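You operate a simulated robot arm through the tools that you are given. There is no shell and no other tool. Be economical: measure what you need, move in short steps, check, and stop when the job is done.

You are at the controls of a simulated robot arm. One attempt, no reset.

JOB
Float the empty seed off the test jar's sample.
Fine: stand the teal catch cup under the lip, tip the sample into the float cup, hold the water button till nothing floats, empty the catch cup into the slop tub, put jar and cup back. Set down upright: test jar.

It is judged by the outcome, as a careful person would: the job done as asked, and still so three seconds after it is handed in. It fails if anything else is knocked over, pushed out of place, dropped, spilled or broken.

ROBOT AND FRAMES
A 6-joint arm with a two-finger parallel gripper, fixed in place. Base frame: the origin is at the foot of the arm, x ahead of it, y to its left, z up; the work surface is at about z = 85. Lengths are in cm, angles in degrees, forces in N, time in s.
With the tool pointing down near the work surface it reaches from about 36 to 82 cm from the base axis. Its first joint turns from -166.0 to 166.0 degrees. Payload 3.91 kg.
Tool frame: the origin (TCP) lies between the finger pads and is the grasp point; the fingertips stand 3 cm ahead of it; z points along the fingers, y is the line along which they close. Largest opening 11 cm; finger width 2, thickness 1; the body of the gripper, 4.8 by 11.2 cm, starts 5.5 cm behind the TCP.
Orientation is that of the tool frame in the base frame, as a unit quaternion [x, y, z, w]. With the fingers straight down and closing along the base's y, the tool's x points along the base's -x, its y along +y and its z along -z.

CONTROLS
- The arm moves only by the tool jog_arm. Its argument "series" is one flat list of numbers, 6 for each row, row after row: the shift along the base's x, y, z in cm, then the turn, a rotation vector about the base's x, y, z in rad. In form: [tx, ty, tz, wx, wy, wz, tx, ty, tz, wx, wy, wz, ...]. A call has 1 to 8 rows; each row shifts and turns the commanded pose from where the row before left it. "hand" is the opening in per cent of the stroke, from 0 (shut) to 100 (fully open), set as the call begins (left out, the last holds). A row lasts 0.2 s, in which the tool goes at most 5 cm and 8.6 degrees; a call with a longer step from one row to the next is refused whole, and so is a gripper value outside its range. Where a pose cannot be reached the arm comes as near as it can. A force on the tool above 40 N (or 10 N above the force at the start of the call, whichever is more), or a blocked arm, ends the call early, and 0.2 s more pass. Each finger travels about 4.5 cm/s and halts on what it meets, pressing with about 27 N; the grip force reading is that of the motor and also rises with nothing between the fingers. The clock runs only during rows and for 0.2 s after the last one: add rows that do not move to give the fingers time. The reply holds the time, the measured pose of the TCP, the force on the tool along the base axes, the opening and the grip force, in the units named above and with some noise, with the torque about the TCP (base axes, N m) and any sound that the robot's microphone picked up.
- Cameras (640 x 400 px; columns grow to the right, rows downward): "scene" is fixed at [4.95, 49.9, 162.04]; the picture's right is [-0.41, -0.91, 0.00], its down [-0.63, 0.28, -0.73] and it looks along [0.66, -0.30, -0.69] (base axes); focal length 357 px, centre (320, 200). "wrist" rides on the gripper at [7.7, 0.7, -11.4] in the tool frame; the picture's right is [-0.09, 1.00, 0.00], its down [-0.80, -0.07, -0.59] and it looks along [-0.59, -0.05, 0.80] (tool axes); focal length 270 px, centre (320, 200). There is no depth. A picture from a camera that has moved, and an enlarged one, comes with that camera's place and axes in the base frame and with its lens.
- grab_frame(camera): a new picture of that camera. The clock stands still meanwhile.
- raise_lower(by): slides the trunk up (or, below 0, down) by that many cm; the arm rides with it, the base frame stays. It gives what a move gives, with no picture.
- enlarge(camera, box): a new picture of the part [left, top, right, bottom] of that camera's present view, enlarged. The clock stands still meanwhile.
- sign_off(): hands the job in; it is judged then, once.

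Work in short steps. Places have to be worked out from the pictures, the camera data and where the tool is seen: move nearer, look again, correct. Check each grasp and each placing, and mend what went wrong. You have 120 turns and 84 pictures in all, those below and enlarged ones among them. Open the gripper and draw the arm clear of the work before you hand the job in, unless the task says otherwise; then end with one line.

The tools are called after "Call:" as a command line: name --argument value ..., lists and objects as JSON in quotes. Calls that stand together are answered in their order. jog_arm: Moves the arm, as the interface text tells. Its arguments: {"type":"object","properties":{"series":{"type":"array"},"hand":{"type":"number"}},"required":["series"]} The other tools are called the same way: raise_lower (by) slides the trunk up or down; grab_frame (camera) takes a picture; enlarge (camera, box) takes an enlarged picture of a part of a camera's view; sign_off () hands the job in.

At the start:

```text
time_s: 0.0
eef_pos: [40.01, 19.15, 132.66]
tcp_rot: [0.0, 1.0, 0.0, 0.0]
force: [0.3, 0.1, 0.2]
moment: [0.01, 0.0, -0.01]
finger_gap: 11.0
finger_force: 0.1
trunk travel left (down, up): [-55.0, 6.0]
```

scene: 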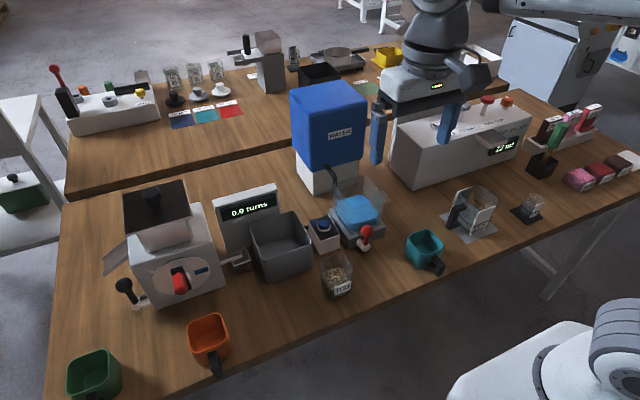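
wrist: 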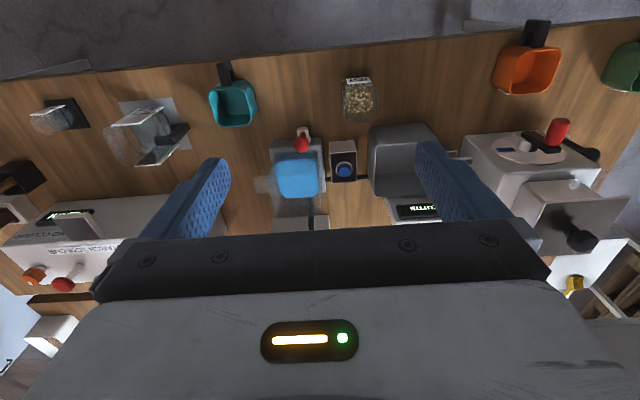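

The work area is the water tank, float cup (blue), blue button, red lever, slop tub, test jar, and teal cup. I look closer at them first.

Call:
enlarge --camera "scene" --box '[220, 160, 460, 310]'

Call:
enlarge --camera "wrist" --box '[190, 60, 450, 222]'

```text
2.67 times, centred on (340, 235) of scene
camera zoom: at [4.95, 49.9, 162.04], right [-0.41, -0.91, 0.0], down [-0.63, 0.28, -0.73], along [0.66, -0.3, -0.69], focal length 952 px, centre (267, 107)
```

zoom: 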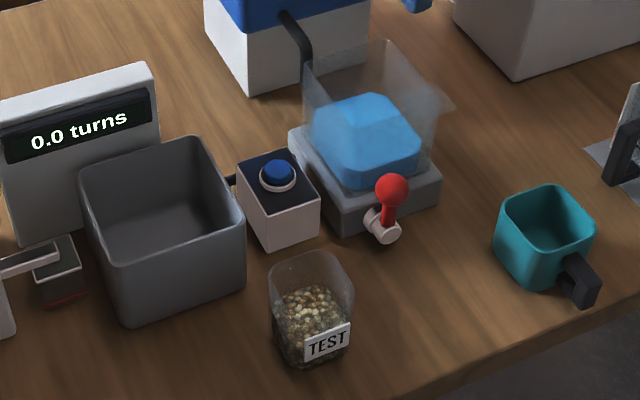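

```text
2.46 times, centred on (320, 141) of wrist
camera zoom: at [32.16, 19.86, 144.1], right [0.09, 1.0, 0.0], down [0.8, -0.07, 0.59], along [0.59, -0.05, -0.8], focal length 665 px, centre (320, 345)
```

zoom: 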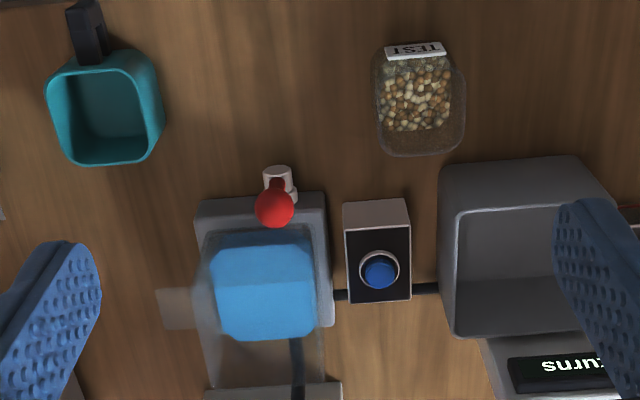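

I need the lip's height and place; I go nearer and lower on the lip side and look.

Call:
jog_arm --series '[0, -3, -3, 0, 0, 0, 0, -3, -3, 0, 0, 0, 0, -3, -3, 0, 0, 0, 0, -3, -3, 0, 0, 0, 0, -3, -3, 0, 0, 0]'

Call:
grab_frame --camera "wrist"

Call:
enlarge --camera "scene" --box '[300, 160, 460, 260]'

```text
time_s: 1.2
eef_pos: [39.97, 3.99, 117.6]
tcp_rot: [0.001, 1.0, 0.0, 0.0]
force: [0.9, 0.1, 0.0]
moment: [-0.01, 0.04, -0.03]
finger_gap: 11.0
finger_force: 0.1
trunk travel left (down, up): [-55.0, 6.0]
```

```text
79 pictures are left
camera wrist: at [32.15, 4.7, 129.09], right [0.09, 1.0, 0.0], down [0.8, -0.07, 0.59], along [0.59, -0.05, -0.8], focal length 270 px, centre (320, 200)
```

wrist: 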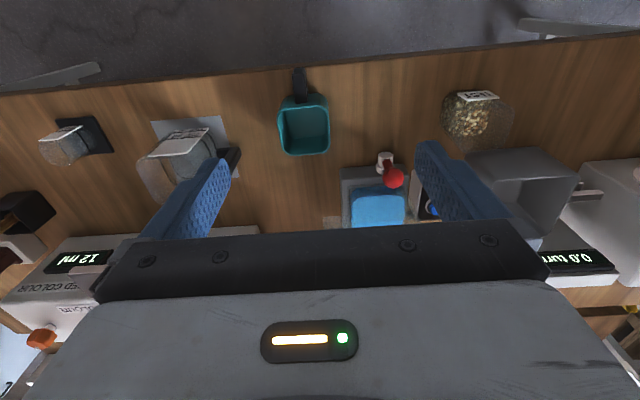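

```text
4.00 times, centred on (380, 210) of scene
camera zoom: at [4.95, 49.9, 162.04], right [-0.41, -0.91, 0.0], down [-0.63, 0.28, -0.73], along [0.66, -0.3, -0.69], focal length 1429 px, centre (80, 160)
```

zoom: 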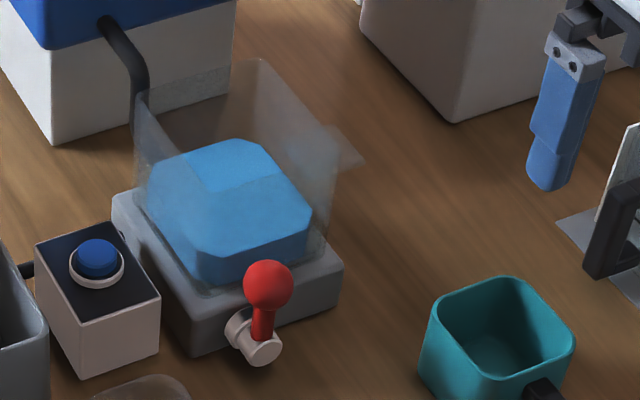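

The lip tip is estimated near (63, 2.6, 94.5), the teal cup at (47, 1, rim ≈ 90.5) with its handle toward me, and the jar at (48, 26). For pouring I want an inclined tool with the camera on top, so I turn the tool 180° about z.

Call:
jog_arm --series '[0.5, 1, 0, 0, 0, 0.1496, 0.5, 1, 0, 0, 0, 0.1496, 0.5, 1, 0, 0, 0, 0.1496, 0.5, 1, 0, 0, 0, 0.1496, 0, 1, 0, 0, 0, 0.1496, 0, 1, 0, 0, 0, 0.1496, 0, 1, 0, 0, 0, 0.1496]'

Call:
jog_arm --series '[0, 0, 0, 0, 0, 0.1496, 0, 0, 0, 0, 0, 0.1496, 0, 0, 0, 0, 0, 0.1496, 0, 0, 0, 0, 0, 0.1496, 0, 0, 0, 0, 0, 0.1496, 0, 0, 0, 0, 0, 0.1496, 0, 0, 0, 0, 0, 0.1496]'

Call:
jog_arm --series '[0, 0, 0, 0, 0, 0.1496, 0, 0, 0, 0, 0, 0.1496, 0, 0, 0, 0, 0, 0.1496, 0, 0, 0, 0, 0, 0.1496, 0, 0, 0, 0, 0, 0.1496, 0, 0, 0, 0, 0, 0.1496, 0, 0, 0, 0, 0, 0.1496]'

```text
time_s: 2.8
eef_pos: [41.9, 11.18, 117.6]
tcp_rot: [-0.501, 0.865, 0.0, 0.001]
force: [0.5, 0.1, -1.2]
moment: [-0.02, 0.0, -0.02]
finger_gap: 10.96
finger_force: 0.0
trunk travel left (down, up): [-55.0, 6.0]
```

```text
time_s: 4.4
eef_pos: [42.01, 11.09, 117.69]
tcp_rot: [0.867, -0.499, 0.0, 0.0]
force: [0.2, -0.6, -1.0]
moment: [0.02, -0.02, 0.0]
finger_gap: 10.99
finger_force: 0.0
trunk travel left (down, up): [-55.0, 6.0]
```

```text
time_s: 6.0
eef_pos: [41.97, 11.1, 117.64]
tcp_rot: [1.0, 0.001, 0.001, 0.0]
force: [0.2, 0.2, -0.3]
moment: [0.01, 0.01, -0.01]
finger_gap: 11.01
finger_force: 0.0
trunk travel left (down, up): [-55.0, 6.0]
```

The flip worked. Now I pitch the tool forward 45° (rotation about −y) and see the view ahead.

Call:
jog_arm --series '[0, 0, 0, 0, -0.131, 0, 0, 0, 0, 0, -0.131, 0, 0, 0, 0, 0, -0.131, 0, 0, 0, 0, 0, -0.131, 0, 0, 0, 0, 0, -0.131, 0, 0, 0, 0, 0, -0.131, 0]'

Call:
grab_frame --camera "wrist"

Call:
grab_frame --camera "scene"

```text
time_s: 7.4
eef_pos: [41.97, 11.15, 117.62]
tcp_rot: [0.923, 0.001, 0.384, -0.002]
force: [-0.6, -0.4, -0.3]
moment: [-0.03, -0.01, -0.01]
finger_gap: 11.01
finger_force: 0.0
trunk travel left (down, up): [-55.0, 6.0]
```

```text
77 pictures are left
camera wrist: at [39.16, 10.53, 131.2], right [-0.06, -1.0, -0.06], down [-0.99, 0.07, -0.15], along [0.15, 0.05, -0.99], focal length 270 px, centre (320, 200)
```

wrist: 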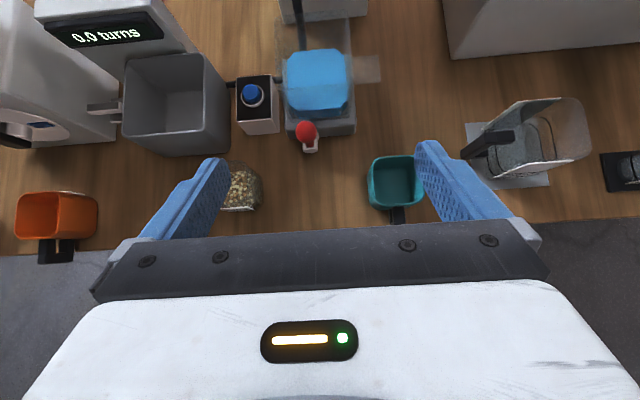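

```text
76 pictures are left
```

scene: 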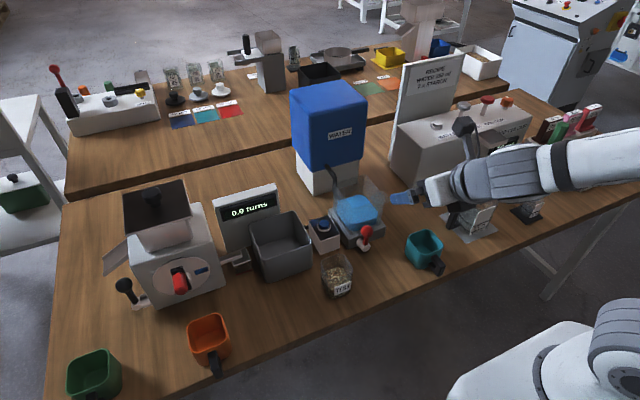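

The 45° pitch is reachable and the view is good. I enlarge the float station from this near-vertical view.

Call:
enlarge --camera "wrist" --box '[230, 10, 430, 135]'

Call:
enlarge --camera "wrist" --box '[200, 110, 440, 260]'

```text
3.20 times, centred on (330, 72) of wrist
camera zoom: at [39.16, 10.53, 131.2], right [-0.06, -1.0, -0.06], down [-0.99, 0.07, -0.15], along [0.15, 0.05, -0.99], focal length 865 px, centre (288, 608)
```

zoom: 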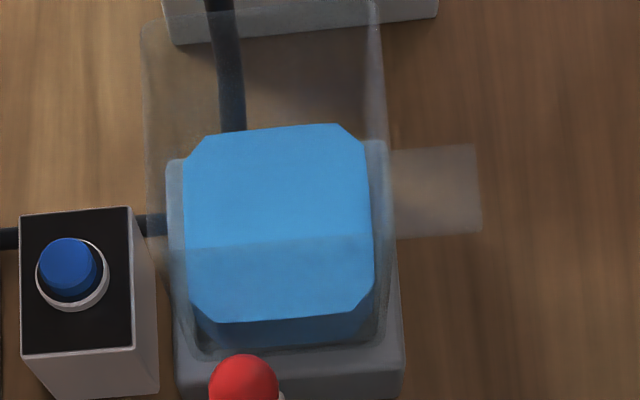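

```text
2.67 times, centred on (320, 185) of wrist
camera zoom: at [39.16, 10.53, 131.2], right [-0.06, -1.0, -0.06], down [-0.99, 0.07, -0.15], along [0.15, 0.05, -0.99], focal length 721 px, centre (320, 240)
```

zoom: 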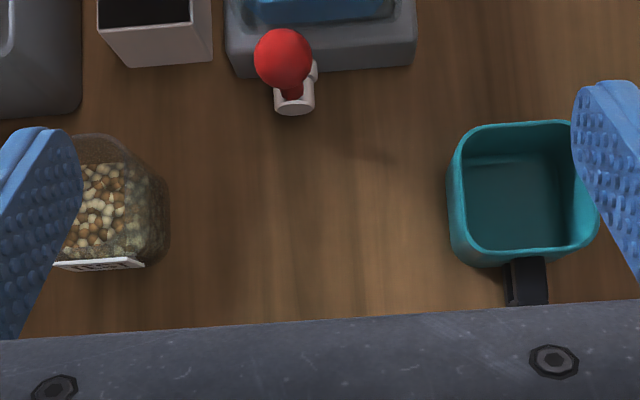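

Lip tip refined to about (63.4, 2.4, 94.5), float base edge near y≈5.9. I look closely at the teal cup's handle and the jar from the scene camera to choose the grasp.

Call:
enlarge --camera "scene" --box '[394, 220, 458, 284]'

Call:
enlarge --camera "scene" --box '[240, 200, 360, 310]'

```text
6.25 times, centred on (426, 252) of scene
camera zoom: at [4.95, 49.9, 162.04], right [-0.41, -0.91, 0.0], down [-0.63, 0.28, -0.73], along [0.66, -0.3, -0.69], focal length 2232 px, centre (-342, -125)
```

zoom: 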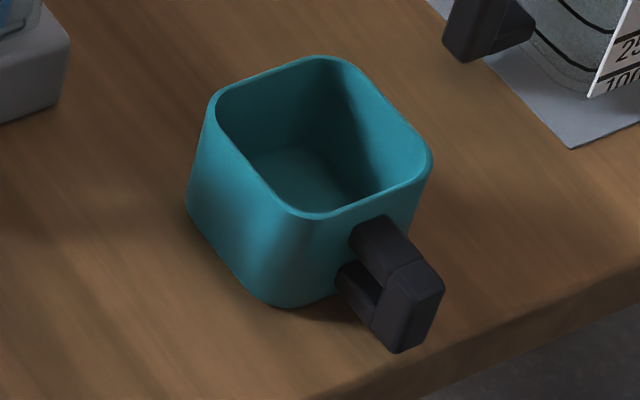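

```text
3.64 times, centred on (300, 255) of scene
camera zoom: at [4.95, 49.9, 162.04], right [-0.41, -0.91, 0.0], down [-0.63, 0.28, -0.73], along [0.66, -0.3, -0.69], focal length 1299 px, centre (393, 0)
```

zoom: 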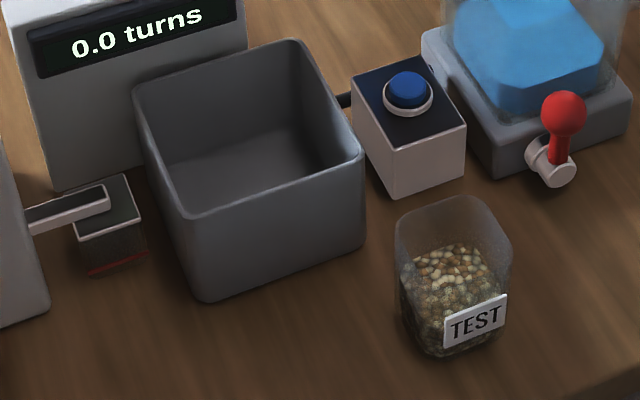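

The cup's D-handle has a vertical grip bar at about (40.9, 0.8), z 86–90. I steepen the tool to about 65° down and move above it.

Call:
jog_arm --hand 50 --series '[0, -2.6, -3, 0, 0.0875, 0, 0, -2.6, -3, 0, 0.0875, 0, -0.5, -2.6, -3, 0, 0.0875, 0, -0.5, -2.5, -3, 0, 0.0875, 0, 0, 0, -3, 0, 0, 0, 0, 0, -2.5, 0, 0, 0, 0, 0, 0, 0, 0, 0]'

Call:
grab_frame --camera "wrist"

Call:
enlarge --camera "scene" --box '[360, 180, 500, 290]'

```text
time_s: 9.0
eef_pos: [42.96, 0.99, 102.05]
tcp_rot: [0.976, 0.0, 0.216, 0.0]
force: [0.2, -0.8, -0.8]
moment: [0.0, -0.01, 0.03]
finger_gap: 5.46
finger_force: 0.1
out of reach, approached as far as the arm can: row 3, 4, 5, 6
trunk travel left (down, up): [-55.0, 6.0]
```

```text
71 pictures are left
camera wrist: at [45.02, 0.31, 115.74], right [-0.08, -1.0, -0.04], down [-0.98, 0.07, 0.2], along [-0.2, 0.05, -0.98], focal length 270 px, centre (320, 200)
```

wrist: 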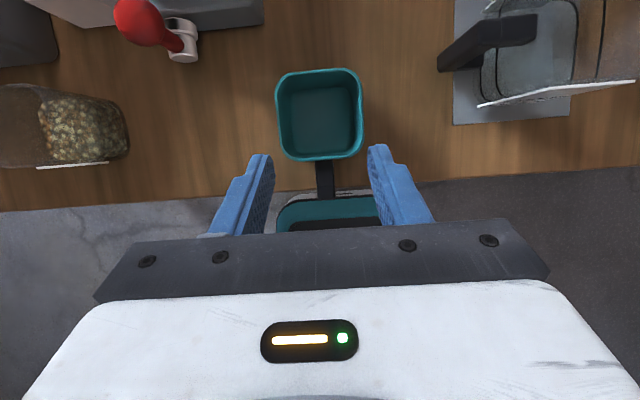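

```text
3.64 times, centred on (430, 235) of scene
camera zoom: at [4.95, 49.9, 162.04], right [-0.41, -0.91, 0.0], down [-0.63, 0.28, -0.73], along [0.66, -0.3, -0.69], focal length 1299 px, centre (-80, 73)
```

zoom: 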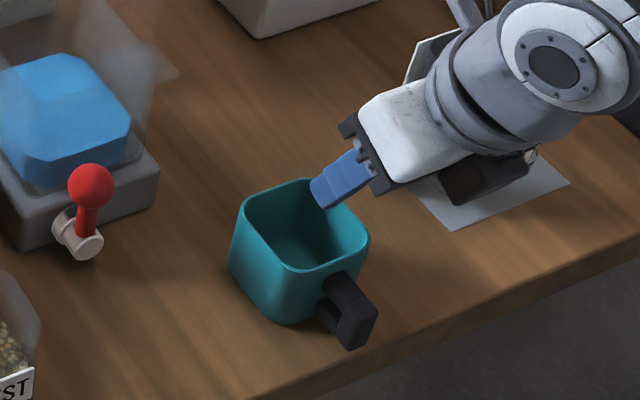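

The inclined pose is out of reach this close in; a vertical tool reaches here. I turn back to vertical and see where it settles.

Call:
jog_arm --series '[0, 0, 0, 0, 0.109, 0, 0, 0, 0, 0, 0.109, 0, 0, 0, 0, 0, 0.109, 0, 0, 0, 0, 0, 0.109, 0, 0, 0, 0, 0, 0, 0]'

```text
time_s: 10.2
eef_pos: [42.61, 3.74, 101.91]
tcp_rot: [1.0, -0.003, 0.0, 0.006]
force: [0.6, 0.5, 0.0]
moment: [0.0, -0.02, 0.0]
finger_gap: 5.52
finger_force: 0.1
out of reach, approached as far as the arm can: row 2, 3, 4
trunk travel left (down, up): [-55.0, 6.0]
```

Call:
jog_arm --series '[-0.6, -1, 0, 0, 0, 0, -0.6, -1, 0, 0, 0, 0, -0.5, -0.9, 0, 0, 0, 0, 0, 0, 0, 0, 0, 0]'

Call:
grab_frame --camera "wrist"

```text
time_s: 11.2
eef_pos: [40.51, 3.49, 101.73]
tcp_rot: [1.0, -0.003, 0.001, 0.006]
force: [0.3, -1.2, 0.9]
moment: [-0.01, 0.01, 0.04]
finger_gap: 5.53
finger_force: 0.1
out of reach, approached as far as the arm can: row 1, 2, 3
trunk travel left (down, up): [-55.0, 6.0]
```

```text
69 pictures are left
camera wrist: at [48.13, 3.0, 113.17], right [-0.09, -1.0, 0.01], down [-0.8, 0.08, 0.59], along [-0.59, 0.05, -0.81], focal length 270 px, centre (320, 200)
```

wrist: 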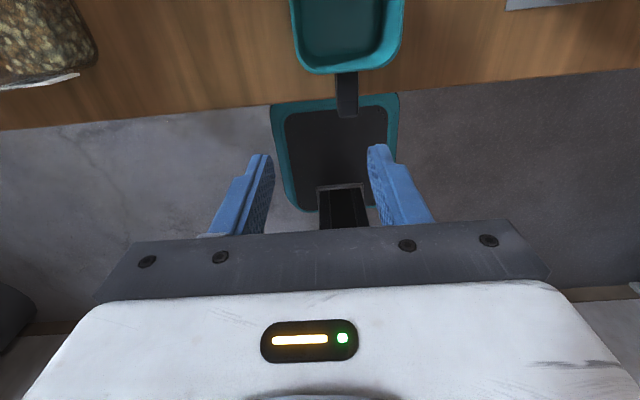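

This is a last-joint limit in the flipped wrist. For the cup I turn the tool back to the unflipped yaw (−180° about z), staying well above the cup.

Call:
jog_arm --series '[0, 0, 0, 0, 0, -0.1496, 0, 0, 0, 0, 0, -0.1496, 0, 0, 0, 0, 0, -0.1496, 0, 0, 0, 0, 0, -0.1496, 0, 0, 0, 0, 0, -0.1496, 0, 0, 0, 0, 0, -0.1496, 0, 0, 0, 0, 0, -0.1496]'

Call:
jog_arm --series '[0, 0, 0, 0, 0, -0.1496, 0, 0, 0, 0, 0, -0.1496, 0, 0, 0, 0, 0, -0.1496, 0, 0, 0, 0, 0, -0.1496, 0, 0, 0, 0, 0, -0.1496, 0, 0, 0, 0, 0, -0.1496, 0, 0, 0, 0, 0, -0.1496]'

Call:
jog_arm --series '[0, 0, 0, 0, 0, -0.1496, 0, 0, 0, 0, 0, -0.1496, 0, 0, 0, 0, 0, -0.1496, 0, 0, 0, 0, 0, -0.1496, 0, 0, 0, 0, 0, -0.1496, 0, 0, 0, 0, 0, -0.1496, 0, 0, 0, 0, 0, -0.1496]'

Call:
grab_frame --camera "wrist"

```text
time_s: 12.8
eef_pos: [40.49, 3.52, 101.67]
tcp_rot: [0.865, -0.501, 0.0, 0.0]
force: [0.7, -0.4, 0.2]
moment: [0.01, -0.02, 0.02]
finger_gap: 5.5
finger_force: 0.0
trunk travel left (down, up): [-55.0, 6.0]
```

```text
time_s: 14.4
eef_pos: [40.65, 3.52, 101.75]
tcp_rot: [-0.499, 0.867, 0.0, -0.001]
force: [0.3, 0.2, -0.3]
moment: [0.0, 0.0, 0.0]
finger_gap: 5.48
finger_force: 0.1
trunk travel left (down, up): [-55.0, 6.0]
```

```text
time_s: 16.0
eef_pos: [40.65, 3.53, 101.61]
tcp_rot: [0.001, 1.0, 0.0, 0.0]
force: [-0.8, 0.1, 0.1]
moment: [0.02, 0.01, 0.01]
finger_gap: 5.48
finger_force: 0.0
trunk travel left (down, up): [-55.0, 6.0]
```

```text
68 pictures are left
camera wrist: at [32.83, 4.35, 113.17], right [0.09, 1.0, 0.0], down [0.8, -0.07, 0.59], along [0.59, -0.05, -0.8], focal length 270 px, centre (320, 200)
```

wrist: 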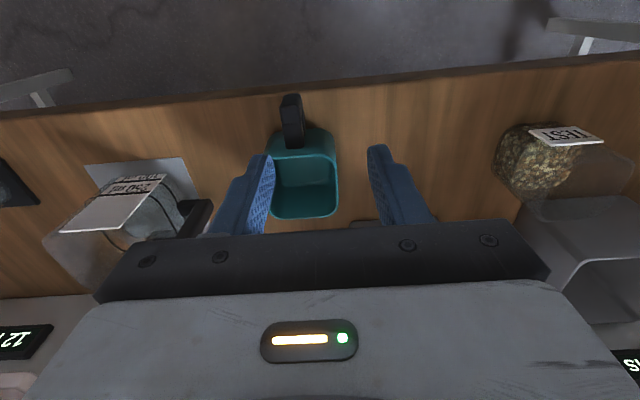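

The handle bar reads at about (40.8, 0.9). I shift over it and descend halfway.

Call:
jog_arm --series '[0.1, -1.3, -1, 0, 0, 0, 0.1, -1.35, -3, 0, 0, 0, 0, 0, -3, 0, 0, 0, 0, 0, 0, 0, 0, 0]'

Call:
enlarge --camera "wrist" --box '[220, 60, 420, 240]'

Call:
enlarge --camera "scene" --box '[390, 200, 480, 290]'

```text
time_s: 17.0
eef_pos: [40.78, 0.95, 94.67]
tcp_rot: [0.0, 1.0, 0.0, 0.001]
force: [1.3, 0.6, -0.7]
moment: [-0.02, 0.02, -0.03]
finger_gap: 5.5
finger_force: 0.0
trunk travel left (down, up): [-55.0, 6.0]
```

```text
2.22 times, centred on (320, 150) of wrist
camera zoom: at [33.0, 1.7, 106.19], right [0.09, 1.0, 0.0], down [0.8, -0.07, 0.59], along [0.59, -0.05, -0.8], focal length 601 px, centre (320, 311)
```

zoom: 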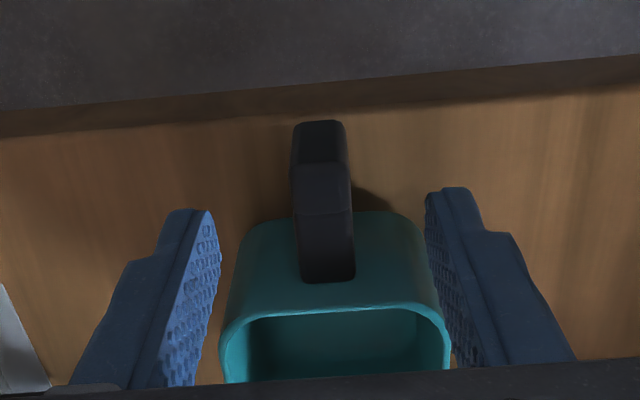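

```text
4.44 times, centred on (435, 245) of scene
camera zoom: at [4.95, 49.9, 162.04], right [-0.41, -0.91, 0.0], down [-0.63, 0.28, -0.73], along [0.66, -0.3, -0.69], focal length 1587 px, centre (-191, 0)
```

zoom: 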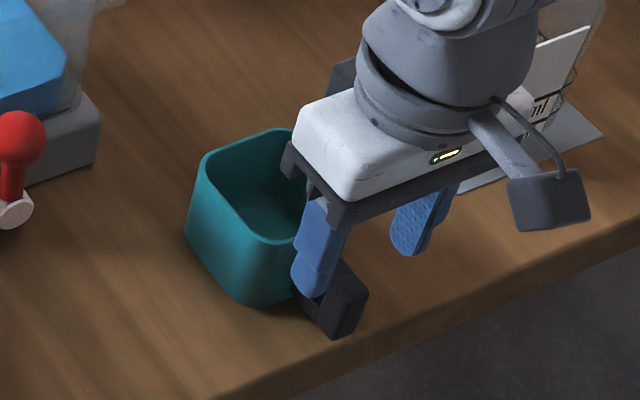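

Fingers straddle the handle; the bar spans x≈40–42 and z≈86–92. I descend to TCP z≈90 and close.

Call:
jog_arm --series '[0, 0, -2, 0, 0, 0, 0, 0, -2, 0, 0, 0, 0, 0, -0.7, 0, 0, 0, 0, 0, 0, 0, 0, 0]'

Call:
enlarge --camera "scene" --box '[390, 200, 480, 290]'

Call:
grab_frame --camera "wrist"

```text
time_s: 18.0
eef_pos: [40.78, 0.92, 90.01]
tcp_rot: [0.001, 1.0, 0.0, 0.0]
force: [-0.5, -0.5, -0.1]
moment: [0.01, -0.04, -0.01]
finger_gap: 5.49
finger_force: 0.0
trunk travel left (down, up): [-55.0, 6.0]
```

```text
4.44 times, centred on (435, 245) of scene
camera zoom: at [4.95, 49.9, 162.04], right [-0.41, -0.91, 0.0], down [-0.63, 0.28, -0.73], along [0.66, -0.3, -0.69], focal length 1587 px, centre (-191, 0)
```

zoom: 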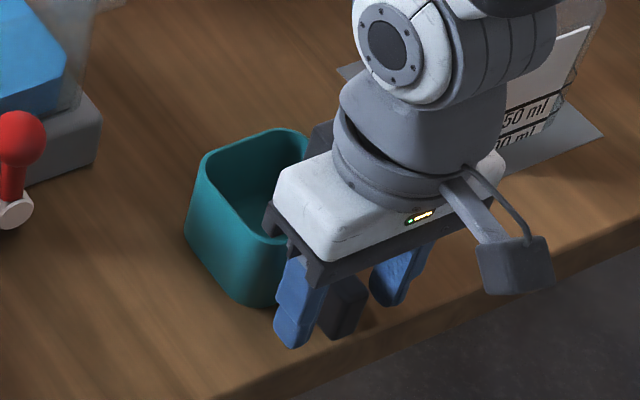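

```text
64 pictures are left
camera wrist: at [32.99, 1.72, 101.5], right [0.09, 1.0, 0.0], down [0.8, -0.07, 0.59], along [0.59, -0.05, -0.8], focal length 270 px, centre (320, 200)
```

wrist: 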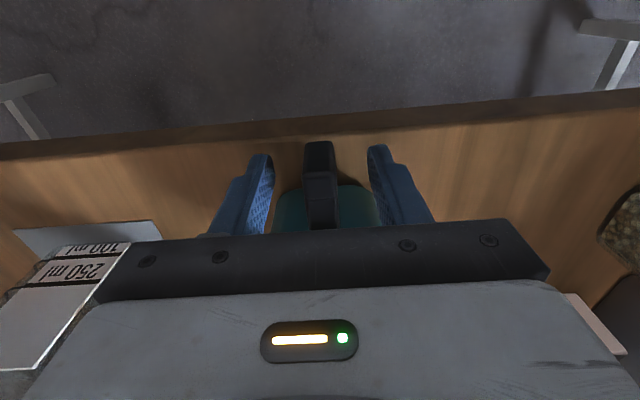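

The bar is centred between the fingers; I close on it.

Call:
jog_arm --hand 0 --series '[0, 0, 0, 0, 0, 0, 0, 0, 0, 0, 0, 0, 0, 0, 0, 0, 0, 0, 0, 0, 0, 0, 0, 0]'

Call:
jog_arm --series '[0, 0, 0.5, 0, 0, 0, 0, 0, 1.5, 0, 0, 0, 0, 0, 2, 0, 0, 0, 0, 0, 0, 0, 0, 0]'

Call:
enlarge --camera "scene" --box '[370, 180, 480, 290]'

```text
time_s: 19.0
eef_pos: [40.88, 1.03, 90.02]
tcp_rot: [0.0, 1.0, 0.0, 0.0]
force: [0.9, -0.7, -0.8]
moment: [0.01, 0.08, -0.01]
finger_gap: 1.76
finger_force: 27.2
trunk travel left (down, up): [-55.0, 6.0]
```

```text
time_s: 20.0
eef_pos: [40.88, 0.98, 94.08]
tcp_rot: [0.0, 1.0, 0.0, 0.001]
force: [0.1, -0.8, -0.1]
moment: [-0.01, 0.04, -0.05]
finger_gap: 1.74
finger_force: 27.2
trunk travel left (down, up): [-55.0, 6.0]
```

```text
3.64 times, centred on (425, 235) of scene
camera zoom: at [4.95, 49.9, 162.04], right [-0.41, -0.91, 0.0], down [-0.63, 0.28, -0.73], along [0.66, -0.3, -0.69], focal length 1299 px, centre (-62, 73)
```

zoom: 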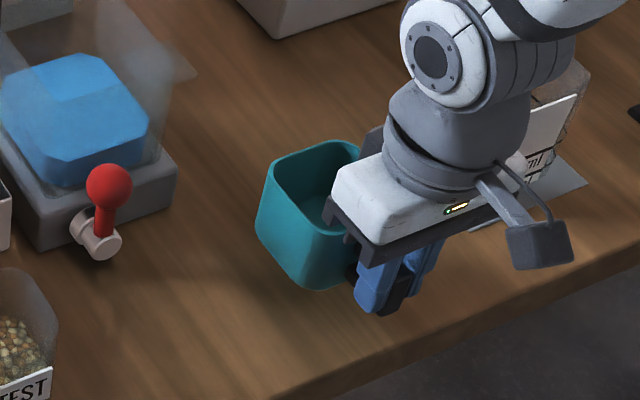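

The cup is held level (gap 1.74). I raise it and carry toward the lip side, yawing so the handle points to −y.

Call:
jog_arm --series '[0, 0, 3, 0, 0, 0, 2.6, -1.2, 0, 0, 0, 0.1454, 2.6, -1.2, 0, 0, 0, 0.1454, 2.6, -1.2, 0, 0, 0, 0.1454, 2.6, -1.2, 0, 0, 0, 0.1454, 2.6, -1.2, 0, 0, 0, 0.1454, 2.6, -1.2, 0, 0, 0, 0.1454]'

Call:
jog_arm --series '[2.6, -2, 0, 0, 0, 0.1454, 2.5, -2, 0, 0, 0, 0.1454, 0, -0.3, 0, 0, 0, 0.1454, 0, 0, 0, 0, 0, 0]'

Call:
grab_frame --camera "wrist"

Call:
grab_frame --camera "scene"

```text
time_s: 21.6
eef_pos: [56.29, -6.44, 96.92]
tcp_rot: [-0.423, 0.906, 0.002, 0.0]
force: [-12.2, -11.8, -1.5]
moment: [-0.4, 0.45, 0.47]
finger_gap: 1.76
finger_force: 27.0
trunk travel left (down, up): [-55.0, 6.0]
```

```text
time_s: 22.6
eef_pos: [61.52, -10.64, 96.98]
tcp_rot: [-0.609, 0.793, 0.0, -0.001]
force: [-0.2, 0.0, -0.7]
moment: [-0.07, 0.0, 0.01]
finger_gap: 1.77
finger_force: 27.3
trunk travel left (down, up): [-55.0, 6.0]
```

```text
62 pictures are left
camera wrist: at [58.78, -17.78, 108.4], right [-0.94, 0.34, 0.0], down [0.28, 0.76, 0.59], along [0.2, 0.56, -0.8], focal length 270 px, centre (320, 200)
```

wrist: 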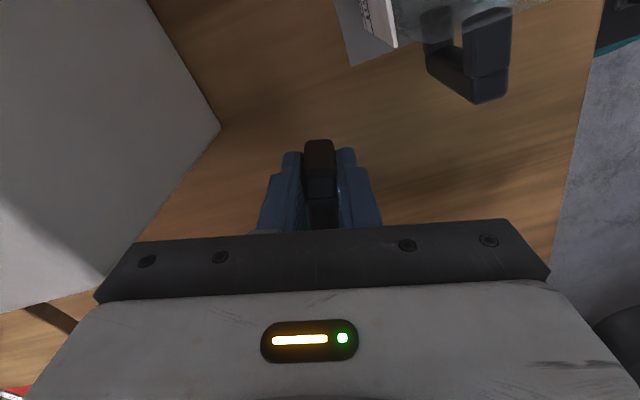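

```text
61 pictures are left
```

scene: 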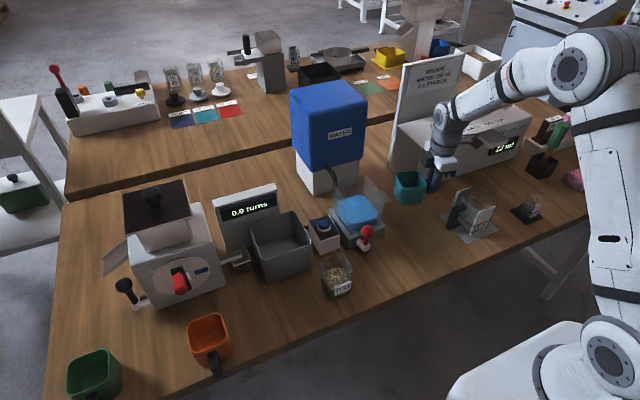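

The cup is aligned in front of the lip, jug undisturbed. I lower it to just above the table before sliding under the lip.

Call:
jog_arm --series '[0, 0, -3, 0, 0, 0, 0.1, 0, -2.5, 0, 0, 0, 0, 0, -0.7, 0, 0, 0, 0, 0, 0, 0, 0, 0]'

Call:
enlarge --camera "scene" --box '[320, 150, 470, 250]'

```text
time_s: 23.6
eef_pos: [61.59, -10.57, 90.75]
tcp_rot: [-0.608, 0.794, 0.0, 0.0]
force: [0.6, 0.3, -0.4]
moment: [-0.05, 0.03, 0.02]
finger_gap: 1.77
finger_force: 27.0
trunk travel left (down, up): [-55.0, 6.0]
```

```text
4.00 times, centred on (395, 200) of scene
camera zoom: at [4.95, 49.9, 162.04], right [-0.41, -0.91, 0.0], down [-0.63, 0.28, -0.73], along [0.66, -0.3, -0.69], focal length 1429 px, centre (20, 200)
```

zoom: 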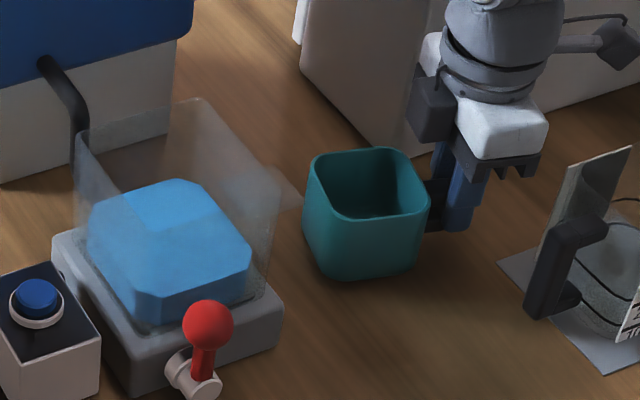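

Rim sits at about z 92 now, below the 94.5 lip. I slide +y 5.1 cm under the lip.

Call:
jog_arm --series '[0, 1.5, 0, 0, 0, 0, 0, 1.5, 0, 0, 0, 0, 0, 1.2, 0, 0, 0, 0, 0, 0.9, 0, 0, 0, 0, 0, 0, 0, 0, 0, 0]'

Call:
enlarge --camera "scene" --box '[320, 150, 470, 250]'

```text
time_s: 24.8
eef_pos: [61.6, -5.59, 90.85]
tcp_rot: [-0.608, 0.794, 0.0, 0.001]
force: [-1.2, -0.1, -2.1]
moment: [-0.02, 0.02, 0.03]
finger_gap: 1.79
finger_force: 27.2
trunk travel left (down, up): [-55.0, 6.0]
```

```text
4.00 times, centred on (395, 200) of scene
camera zoom: at [4.95, 49.9, 162.04], right [-0.41, -0.91, 0.0], down [-0.63, 0.28, -0.73], along [0.66, -0.3, -0.69], focal length 1429 px, centre (20, 200)
```

zoom: 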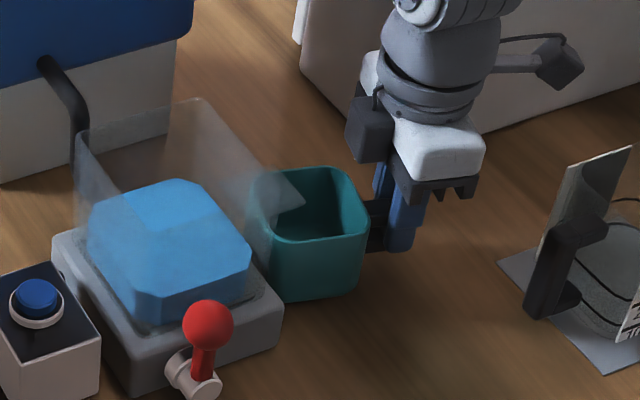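

The lip tip lies over the cup's mouth. I lower it to the table and release.

Call:
jog_arm --series '[0, 0, -0.4, 0, 0, 0, 0, 0, -0.35, 0, 0, 0, 0, 0, 0, 0, 0, 0]'

Call:
jog_arm --hand 50 --series '[0, 0, 0, 0, 0, 0, 0, 0, 0, 0, 0, 0, 0, 0, 0, 0, 0, 0]'

Call:
enlarge --camera "scene" --box '[320, 150, 470, 250]'

```text
time_s: 25.6
eef_pos: [61.55, -5.46, 90.09]
tcp_rot: [-0.608, 0.794, -0.001, 0.0]
force: [-0.6, -1.2, 7.3]
moment: [0.73, -0.14, 0.02]
finger_gap: 1.75
finger_force: 26.8
trunk travel left (down, up): [-55.0, 6.0]
```

```text
time_s: 26.4
eef_pos: [61.64, -5.44, 90.08]
tcp_rot: [-0.609, 0.793, 0.0, 0.001]
force: [0.1, 0.2, -0.6]
moment: [0.03, -0.03, 0.0]
finger_gap: 5.5
finger_force: 0.1
trunk travel left (down, up): [-55.0, 6.0]
```

```text
4.00 times, centred on (395, 200) of scene
camera zoom: at [4.95, 49.9, 162.04], right [-0.41, -0.91, 0.0], down [-0.63, 0.28, -0.73], along [0.66, -0.3, -0.69], focal length 1429 px, centre (20, 200)
```

zoom: 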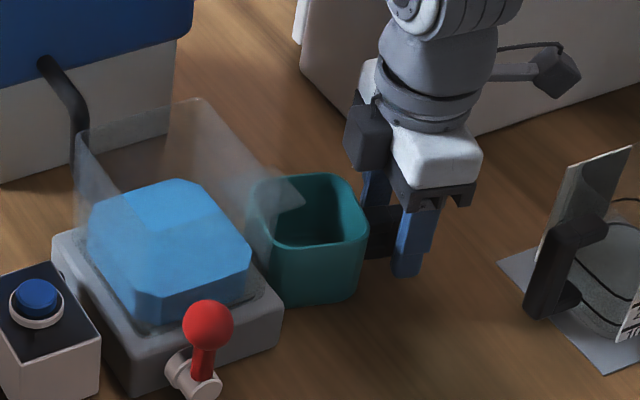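

Cup is set under the lip. I retreat upward, then go back to flipped yaw with 45° pitch near the jar, and test the pour roll in free air first.

Call:
jog_arm --series '[0, -0.3, 2, 0, 0, 0, 0, 0, 4, 0, 0, 0, 0, 0, 4, 0, 0, 0, 0, 0, 4, 0, 0, 0, 0, 0, 4, 0, 0, 0, 0, 0, 4, 0, 0, 0]'

Call:
jog_arm --series '[-2, 3.5, 0, 0, 0, 0.14, -2, 3.5, 0, 0, 0, 0.14, -2, 3.5, 0, 0, 0, 0.14, -2, 3.5, 0, 0, 0, 0.14, -2, 3.5, 0, 0, 0, 0.14, -2, 3.5, 0, 0, 0, 0.14, -1, 3.5, 0, 0, 0, 0.14, 0, 1, 0, 0, 0, 0.14]'

Call:
jog_arm --hand 100 --series '[0, 0, 0, 0, 0, 0.14, 0, 0, 0, 0, 0, 0.14, 0, 0, 0, 0, 0, 0.14, 0, 0, 0, 0, 0, 0.14, 0, 0, 0, 0, 0, 0.14, 0, 0, 0, 0, -0.131, 0, 0, 0, 0, 0, -0.131, 0]'

Call:
jog_arm --series '[0, 0, 0, 0, -0.131, 0, 0, 0, 0, 0, -0.131, 0, 0, 0, 0, 0, -0.131, 0, 0, 0, 0, 0, -0.131, 0, 0, 0, 0, 0, 0, 0]'

```text
time_s: 27.8
eef_pos: [61.38, -5.8, 112.16]
tcp_rot: [-0.609, 0.793, 0.0, 0.0]
force: [0.5, -0.3, 0.2]
moment: [0.02, 0.02, 0.0]
finger_gap: 5.49
finger_force: 0.0
trunk travel left (down, up): [-55.0, 6.0]
```

```text
time_s: 29.6
eef_pos: [48.62, 19.72, 112.14]
tcp_rot: [0.937, -0.349, 0.0, 0.0]
force: [-0.1, -0.5, 0.4]
moment: [0.0, -0.02, -0.01]
finger_gap: 5.52
finger_force: 0.1
trunk travel left (down, up): [-55.0, 6.0]
```

```text
time_s: 31.2
eef_pos: [48.62, 19.66, 112.03]
tcp_rot: [0.991, -0.007, 0.131, -0.001]
force: [-0.6, -0.3, 0.7]
moment: [-0.02, 0.0, 0.02]
finger_gap: 11.01
finger_force: 0.0
trunk travel left (down, up): [-55.0, 6.0]
```

```text
time_s: 32.4
eef_pos: [48.56, 19.7, 111.99]
tcp_rot: [0.924, -0.006, 0.384, -0.003]
force: [-1.1, -0.5, -0.1]
moment: [-0.02, 0.03, -0.03]
finger_gap: 11.0
finger_force: 0.0
trunk travel left (down, up): [-55.0, 6.0]
```

At 45° pitch again. I move over the float cup at z 112 and test rolling +x about 120° with the empty hand.

Call:
jog_arm --series '[3, -2, 0, 0, 0, 0, 3, -2, 0, 0, 0, 0, 3, -2, 0, 0, 0, 0, 3, -1.7, 0, 0, 0, 0, 0, 0, 0, 0.14, 0, 0, 0, 0, 0, 0.14, 0, 0, 0, 0, 0, 0.14, 0, 0, 0, 0, 0, 0.14, 0, 0]'

Call:
jog_arm --series '[0, 0, 0, 0.14, 0, 0, 0, 0, 0, 0.14, 0, 0, 0, 0, 0, 0.14, 0, 0, 0, 0, 0, 0.14, 0, 0, 0, 0, 0, 0.14, 0, 0, 0, 0, 0, 0.14, 0, 0, 0, 0, 0, 0.14, 0, 0, 0, 0, 0, 0.14, 0, 0]'

Call:
jog_arm --series '[0, 0, 0, 0.14, 0, 0, 0, 0, 0, 0.14, 0, 0, 0, 0, 0, 0.14, 0, 0, 0, 0, 0, 0.14, 0, 0]'

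```text
time_s: 34.2
eef_pos: [59.26, 19.94, 115.69]
tcp_rot: [0.898, -0.111, 0.379, -0.191]
force: [0.6, 0.0, -0.5]
moment: [0.0, -0.01, 0.02]
finger_gap: 11.03
finger_force: 0.0
out of reach, approached as far as the arm can: row 6, 7, 8
trunk travel left (down, up): [-55.0, 6.0]
```

```text
time_s: 36.0
eef_pos: [45.95, 42.3, 124.36]
tcp_rot: [0.669, -0.326, 0.277, -0.608]
force: [0.7, 0.7, 0.5]
moment: [-0.03, -0.01, 0.02]
finger_gap: 10.99
finger_force: 0.0
out of reach, approached as far as the arm can: row 1, 2, 3, 4, 5, 6, 7, 8
trunk travel left (down, up): [-55.0, 6.0]
```

```text
time_s: 37.0
eef_pos: [43.92, 44.02, 124.76]
tcp_rot: [-0.475, 0.384, -0.171, 0.773]
force: [-0.2, 0.2, 0.8]
moment: [0.02, -0.06, 0.0]
finger_gap: 11.0
finger_force: 0.1
out of reach, approached as far as the arm can: row 1, 2
trunk travel left (down, up): [-55.0, 6.0]
```

Roll +x runs into the last-joint limit. I unwind and test roll −x instead (pour toward +y).

Call:
jog_arm --series '[1, -2, 0, -0.14, 0, 0, 1, -2, 0, -0.14, 0, 0, 1, -2, 0, -0.14, 0, 0, 1, -2, 0, -0.14, 0, 0, 1, -2, 0, -0.14, 0, 0, 1, -2, 0, -0.14, 0, 0, 1, -2, 0, -0.14, 0, 0, 1, -2, 0, -0.14, 0, 0]'

Call:
jog_arm --series '[1, -2, -1, -0.14, 0, 0, 1, -2, -1, -0.14, 0, 0, 1, -2, -1, -0.14, 0, 0, 1, -2, -1, -0.14, 0, 0, 1, -2, -1, -0.14, 0, 0, 1, -1, -1, -0.14, 0, 0, 1, -1, -1, -0.14, 0, 0, 1, 0, -1, -0.14, 0, 0]'

Call:
grab_frame --camera "scene"

```text
time_s: 38.8
eef_pos: [47.47, 31.74, 125.81]
tcp_rot: [0.814, -0.234, 0.349, -0.402]
force: [-0.1, 0.2, -0.7]
moment: [-0.01, 0.0, 0.02]
finger_gap: 11.0
finger_force: 0.1
out of reach, approached as far as the arm can: row 1, 2, 3, 4
trunk travel left (down, up): [-55.0, 6.0]
```

```text
time_s: 40.6
eef_pos: [55.47, 19.88, 117.71]
tcp_rot: [0.903, -0.013, 0.419, 0.094]
force: [0.9, -0.5, 0.1]
moment: [-0.01, 0.01, 0.01]
finger_gap: 11.01
finger_force: 0.1
trunk travel left (down, up): [-55.0, 6.0]
```

```text
57 pictures are left
```

scene: 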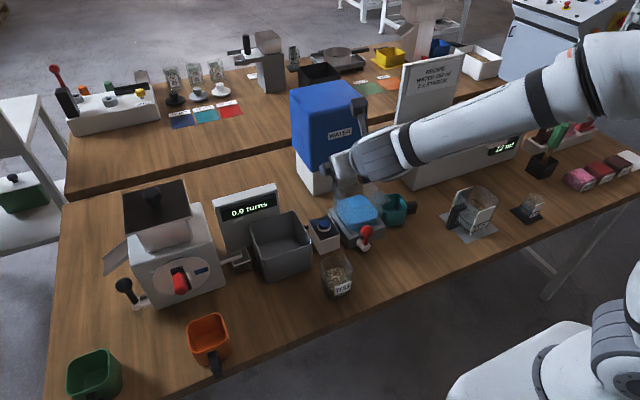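

The arm is clear. I continue the roll −x test from here.

Call:
jog_arm --series '[1, -1, 0, -0.14, 0, 0, 1, -1, 0, -0.14, 0, 0, 1, -1, 0, -0.14, 0, 0, 1, -1, 0, -0.14, 0, 0, 1, -1, 0, -0.14, 0, 0, 0, 0, 0, -0.14, 0, 0, 0, 0, 0, -0.14, 0, 0, 0, 0, 0, -0.14, 0, 0]'

Call:
jog_arm --series '[0, 0, 0, -0.14, 0, 0, 0, 0, 0, -0.14, 0, 0, 0, 0, 0, -0.14, 0, 0, 0, 0, 0, -0.14, 0, 0, 0, 0, 0, -0.14, 0, 0, 0, 0, 0, -0.14, 0, 0]'

Call:
grab_frame --camera "scene"

```text
time_s: 42.4
eef_pos: [60.51, 14.78, 117.85]
tcp_rot: [0.716, 0.213, 0.362, 0.558]
force: [1.6, 0.1, 0.0]
moment: [0.0, -0.02, 0.05]
finger_gap: 11.0
finger_force: 0.1
trunk travel left (down, up): [-55.0, 6.0]
```

```text
time_s: 43.8
eef_pos: [60.49, 14.86, 117.84]
tcp_rot: [0.427, 0.342, 0.243, 0.801]
force: [0.1, 0.0, 0.1]
moment: [0.01, 0.0, 0.02]
finger_gap: 11.0
finger_force: 0.1
trunk travel left (down, up): [-55.0, 6.0]
```

```text
56 pictures are left
```

scene: 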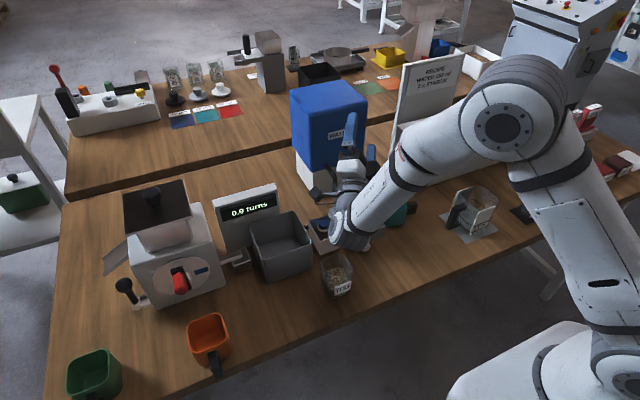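

Roll −x to about 118° works (pour toward +y). I unroll, correct residual orientation to yaw 0 / pitch 45°, and move above the jar.

Call:
jog_arm --series '[0, 0, 0, 0.14, 0, 0, 0, 0, 0, 0.14, 0, 0, 0, 0, 0, 0.14, 0, 0, 0, 0, 0, 0.14, 0, 0, 0, 0, 0, 0.14, 0, 0, -1, 1, 0, 0.14, 0, 0, -2, 1, 0, 0.14, 0, 0, -2, 1, 0, 0.14, 0, 0]'

Call:
jog_arm --series '[-2, 1.5, 0, 0.14, 0, 0, -2, 1.5, 0, 0.14, 0, 0, -2, 1.5, 0, 0.14, 0, 0, -2, 1.5, 0, 0.14, 0, 0, -1, 1, 0, 0.14, 0, 0, -1, 1, 0, 0.14, 0, 0, 0, 0, 0, 0.082, 0.041, 0.048, 0, 0, 0, 0.082, 0.041, 0.048]'

Call:
grab_frame --camera "wrist"

```text
time_s: 45.6
eef_pos: [55.27, 17.71, 117.79]
tcp_rot: [0.787, 0.159, 0.389, 0.451]
force: [-0.4, -0.2, 0.3]
moment: [-0.01, 0.02, -0.01]
finger_gap: 10.99
finger_force: 0.1
trunk travel left (down, up): [-55.0, 6.0]
```

```text
time_s: 47.4
eef_pos: [45.45, 25.73, 117.84]
tcp_rot: [0.923, -0.001, 0.385, -0.003]
force: [0.7, -0.3, 0.5]
moment: [-0.01, -0.01, -0.03]
finger_gap: 11.01
finger_force: 0.0
trunk travel left (down, up): [-55.0, 6.0]
```

```text
55 pictures are left
camera wrist: at [42.63, 25.05, 131.31], right [-0.06, -1.0, -0.07], down [-0.99, 0.07, -0.15], along [0.15, 0.06, -0.99], focal length 270 px, centre (320, 200)
```

wrist: 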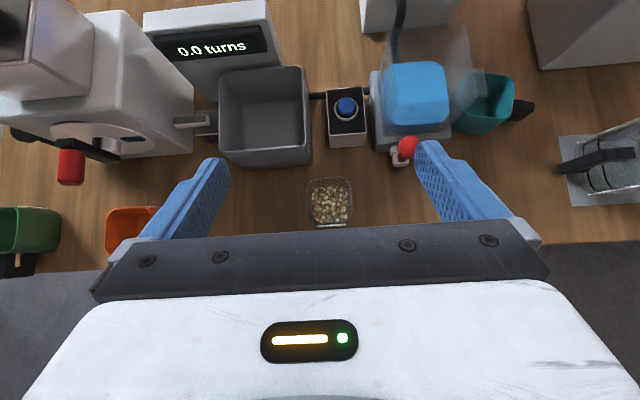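

Call:
enlarge --camera "wrist" --box '[280, 160, 380, 230]'

Call:
enlarge --camera "wrist" --box '[310, 0, 550, 170]'

```text
5.71 times, centred on (330, 195) of wrist
camera zoom: at [42.63, 25.05, 131.31], right [-0.06, -1.0, -0.07], down [-0.99, 0.07, -0.15], along [0.15, 0.06, -0.99], focal length 1544 px, centre (263, 229)
```

zoom: 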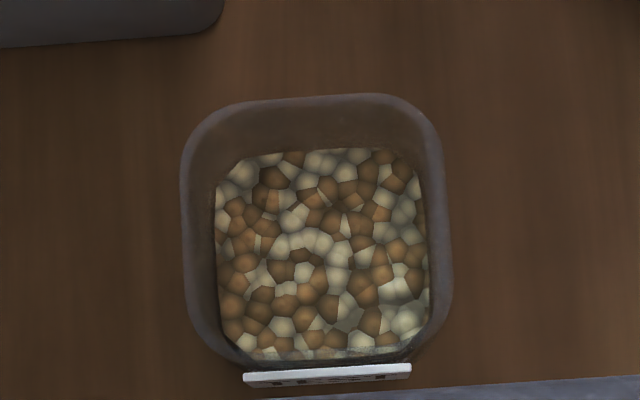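

```text
2.35 times, centred on (430, 85) of wrist
camera zoom: at [42.63, 25.05, 131.31], right [-0.06, -1.0, -0.07], down [-0.99, 0.07, -0.15], along [0.15, 0.06, -0.99], focal length 636 px, centre (61, 471)
```

zoom: 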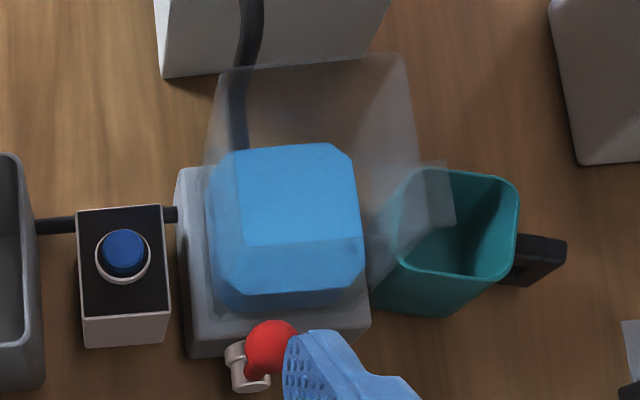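

Jar centre is at (48.2, 26.0), 6.6 cm wide; float cup mouth spans x 59.4–70.3, y 6.4–16.8, rim ≈98. I move over the jar with TCP 1 cm short of its centre and descend most of the way.

Call:
jog_arm --series '[0.8, 0.13, -3, 0, 0, 0, 0.9, 0.13, -4, 0, 0, 0, 0, 0, -4, 0, 0, 0, 0, 0, -4, 0, 0, 0, 0, 0, -3, 0, 0, 0, 0, 0, 0, 0, 0, 0]'

Call:
grab_frame --camera "wrist"

Call:
grab_frame --camera "scene"

```text
time_s: 48.8
eef_pos: [47.21, 26.14, 99.63]
tcp_rot: [0.923, 0.0, 0.384, -0.003]
force: [-0.2, -0.5, -0.2]
moment: [-0.01, 0.0, 0.04]
finger_gap: 11.02
finger_force: 0.1
trunk travel left (down, up): [-55.0, 6.0]
```

```text
52 pictures are left
camera wrist: at [44.37, 25.36, 113.19], right [-0.06, -1.0, -0.07], down [-0.99, 0.07, -0.15], along [0.15, 0.06, -0.99], focal length 270 px, centre (320, 200)
```

wrist: 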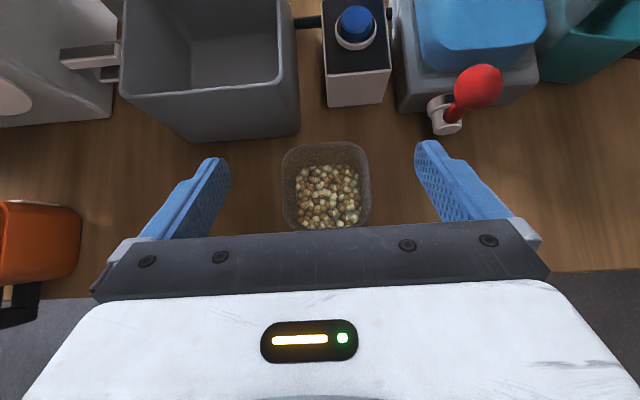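

```text
51 pictures are left
```

scene: 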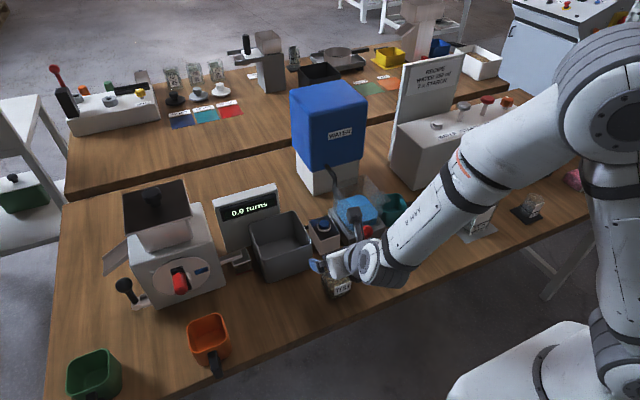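

Alignment is good. I descend to z 89.7 with the jar between the fingers.

Call:
jog_arm --series '[0, 0, -3, 0, 0, 0, 0, 0, -3, 0, 0, 0, 0, 0, -2.5, 0, 0, 0, 0, 0, -1.4, 0, 0, 0, 0, 0, 0, 0, 0, 0]'

Call:
grab_frame --camera "wrist"

Call:
enlarge --camera "scene" --box '[280, 200, 420, 310]'

```text
time_s: 50.0
eef_pos: [47.15, 25.97, 89.78]
tcp_rot: [0.923, 0.001, 0.384, -0.003]
force: [0.5, -0.2, 0.3]
moment: [0.02, -0.01, -0.04]
finger_gap: 11.0
finger_force: 0.1
trunk travel left (down, up): [-55.0, 6.0]
```

```text
50 pictures are left
camera wrist: at [44.33, 25.35, 103.4], right [-0.06, -1.0, -0.07], down [-0.99, 0.07, -0.15], along [0.15, 0.06, -0.99], focal length 270 px, centre (320, 200)
```

wrist: 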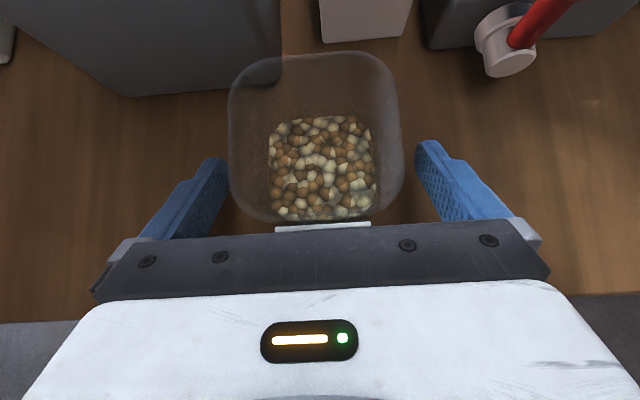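

```text
3.64 times, centred on (350, 255) of scene
camera zoom: at [4.95, 49.9, 162.04], right [-0.41, -0.91, 0.0], down [-0.63, 0.28, -0.73], along [0.66, -0.3, -0.69], focal length 1299 px, centre (211, 0)
```

zoom: 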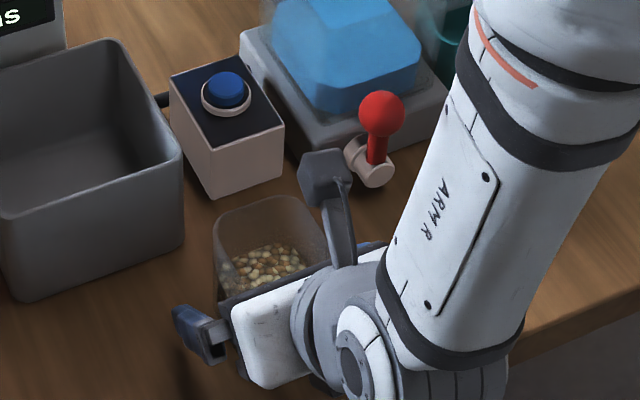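

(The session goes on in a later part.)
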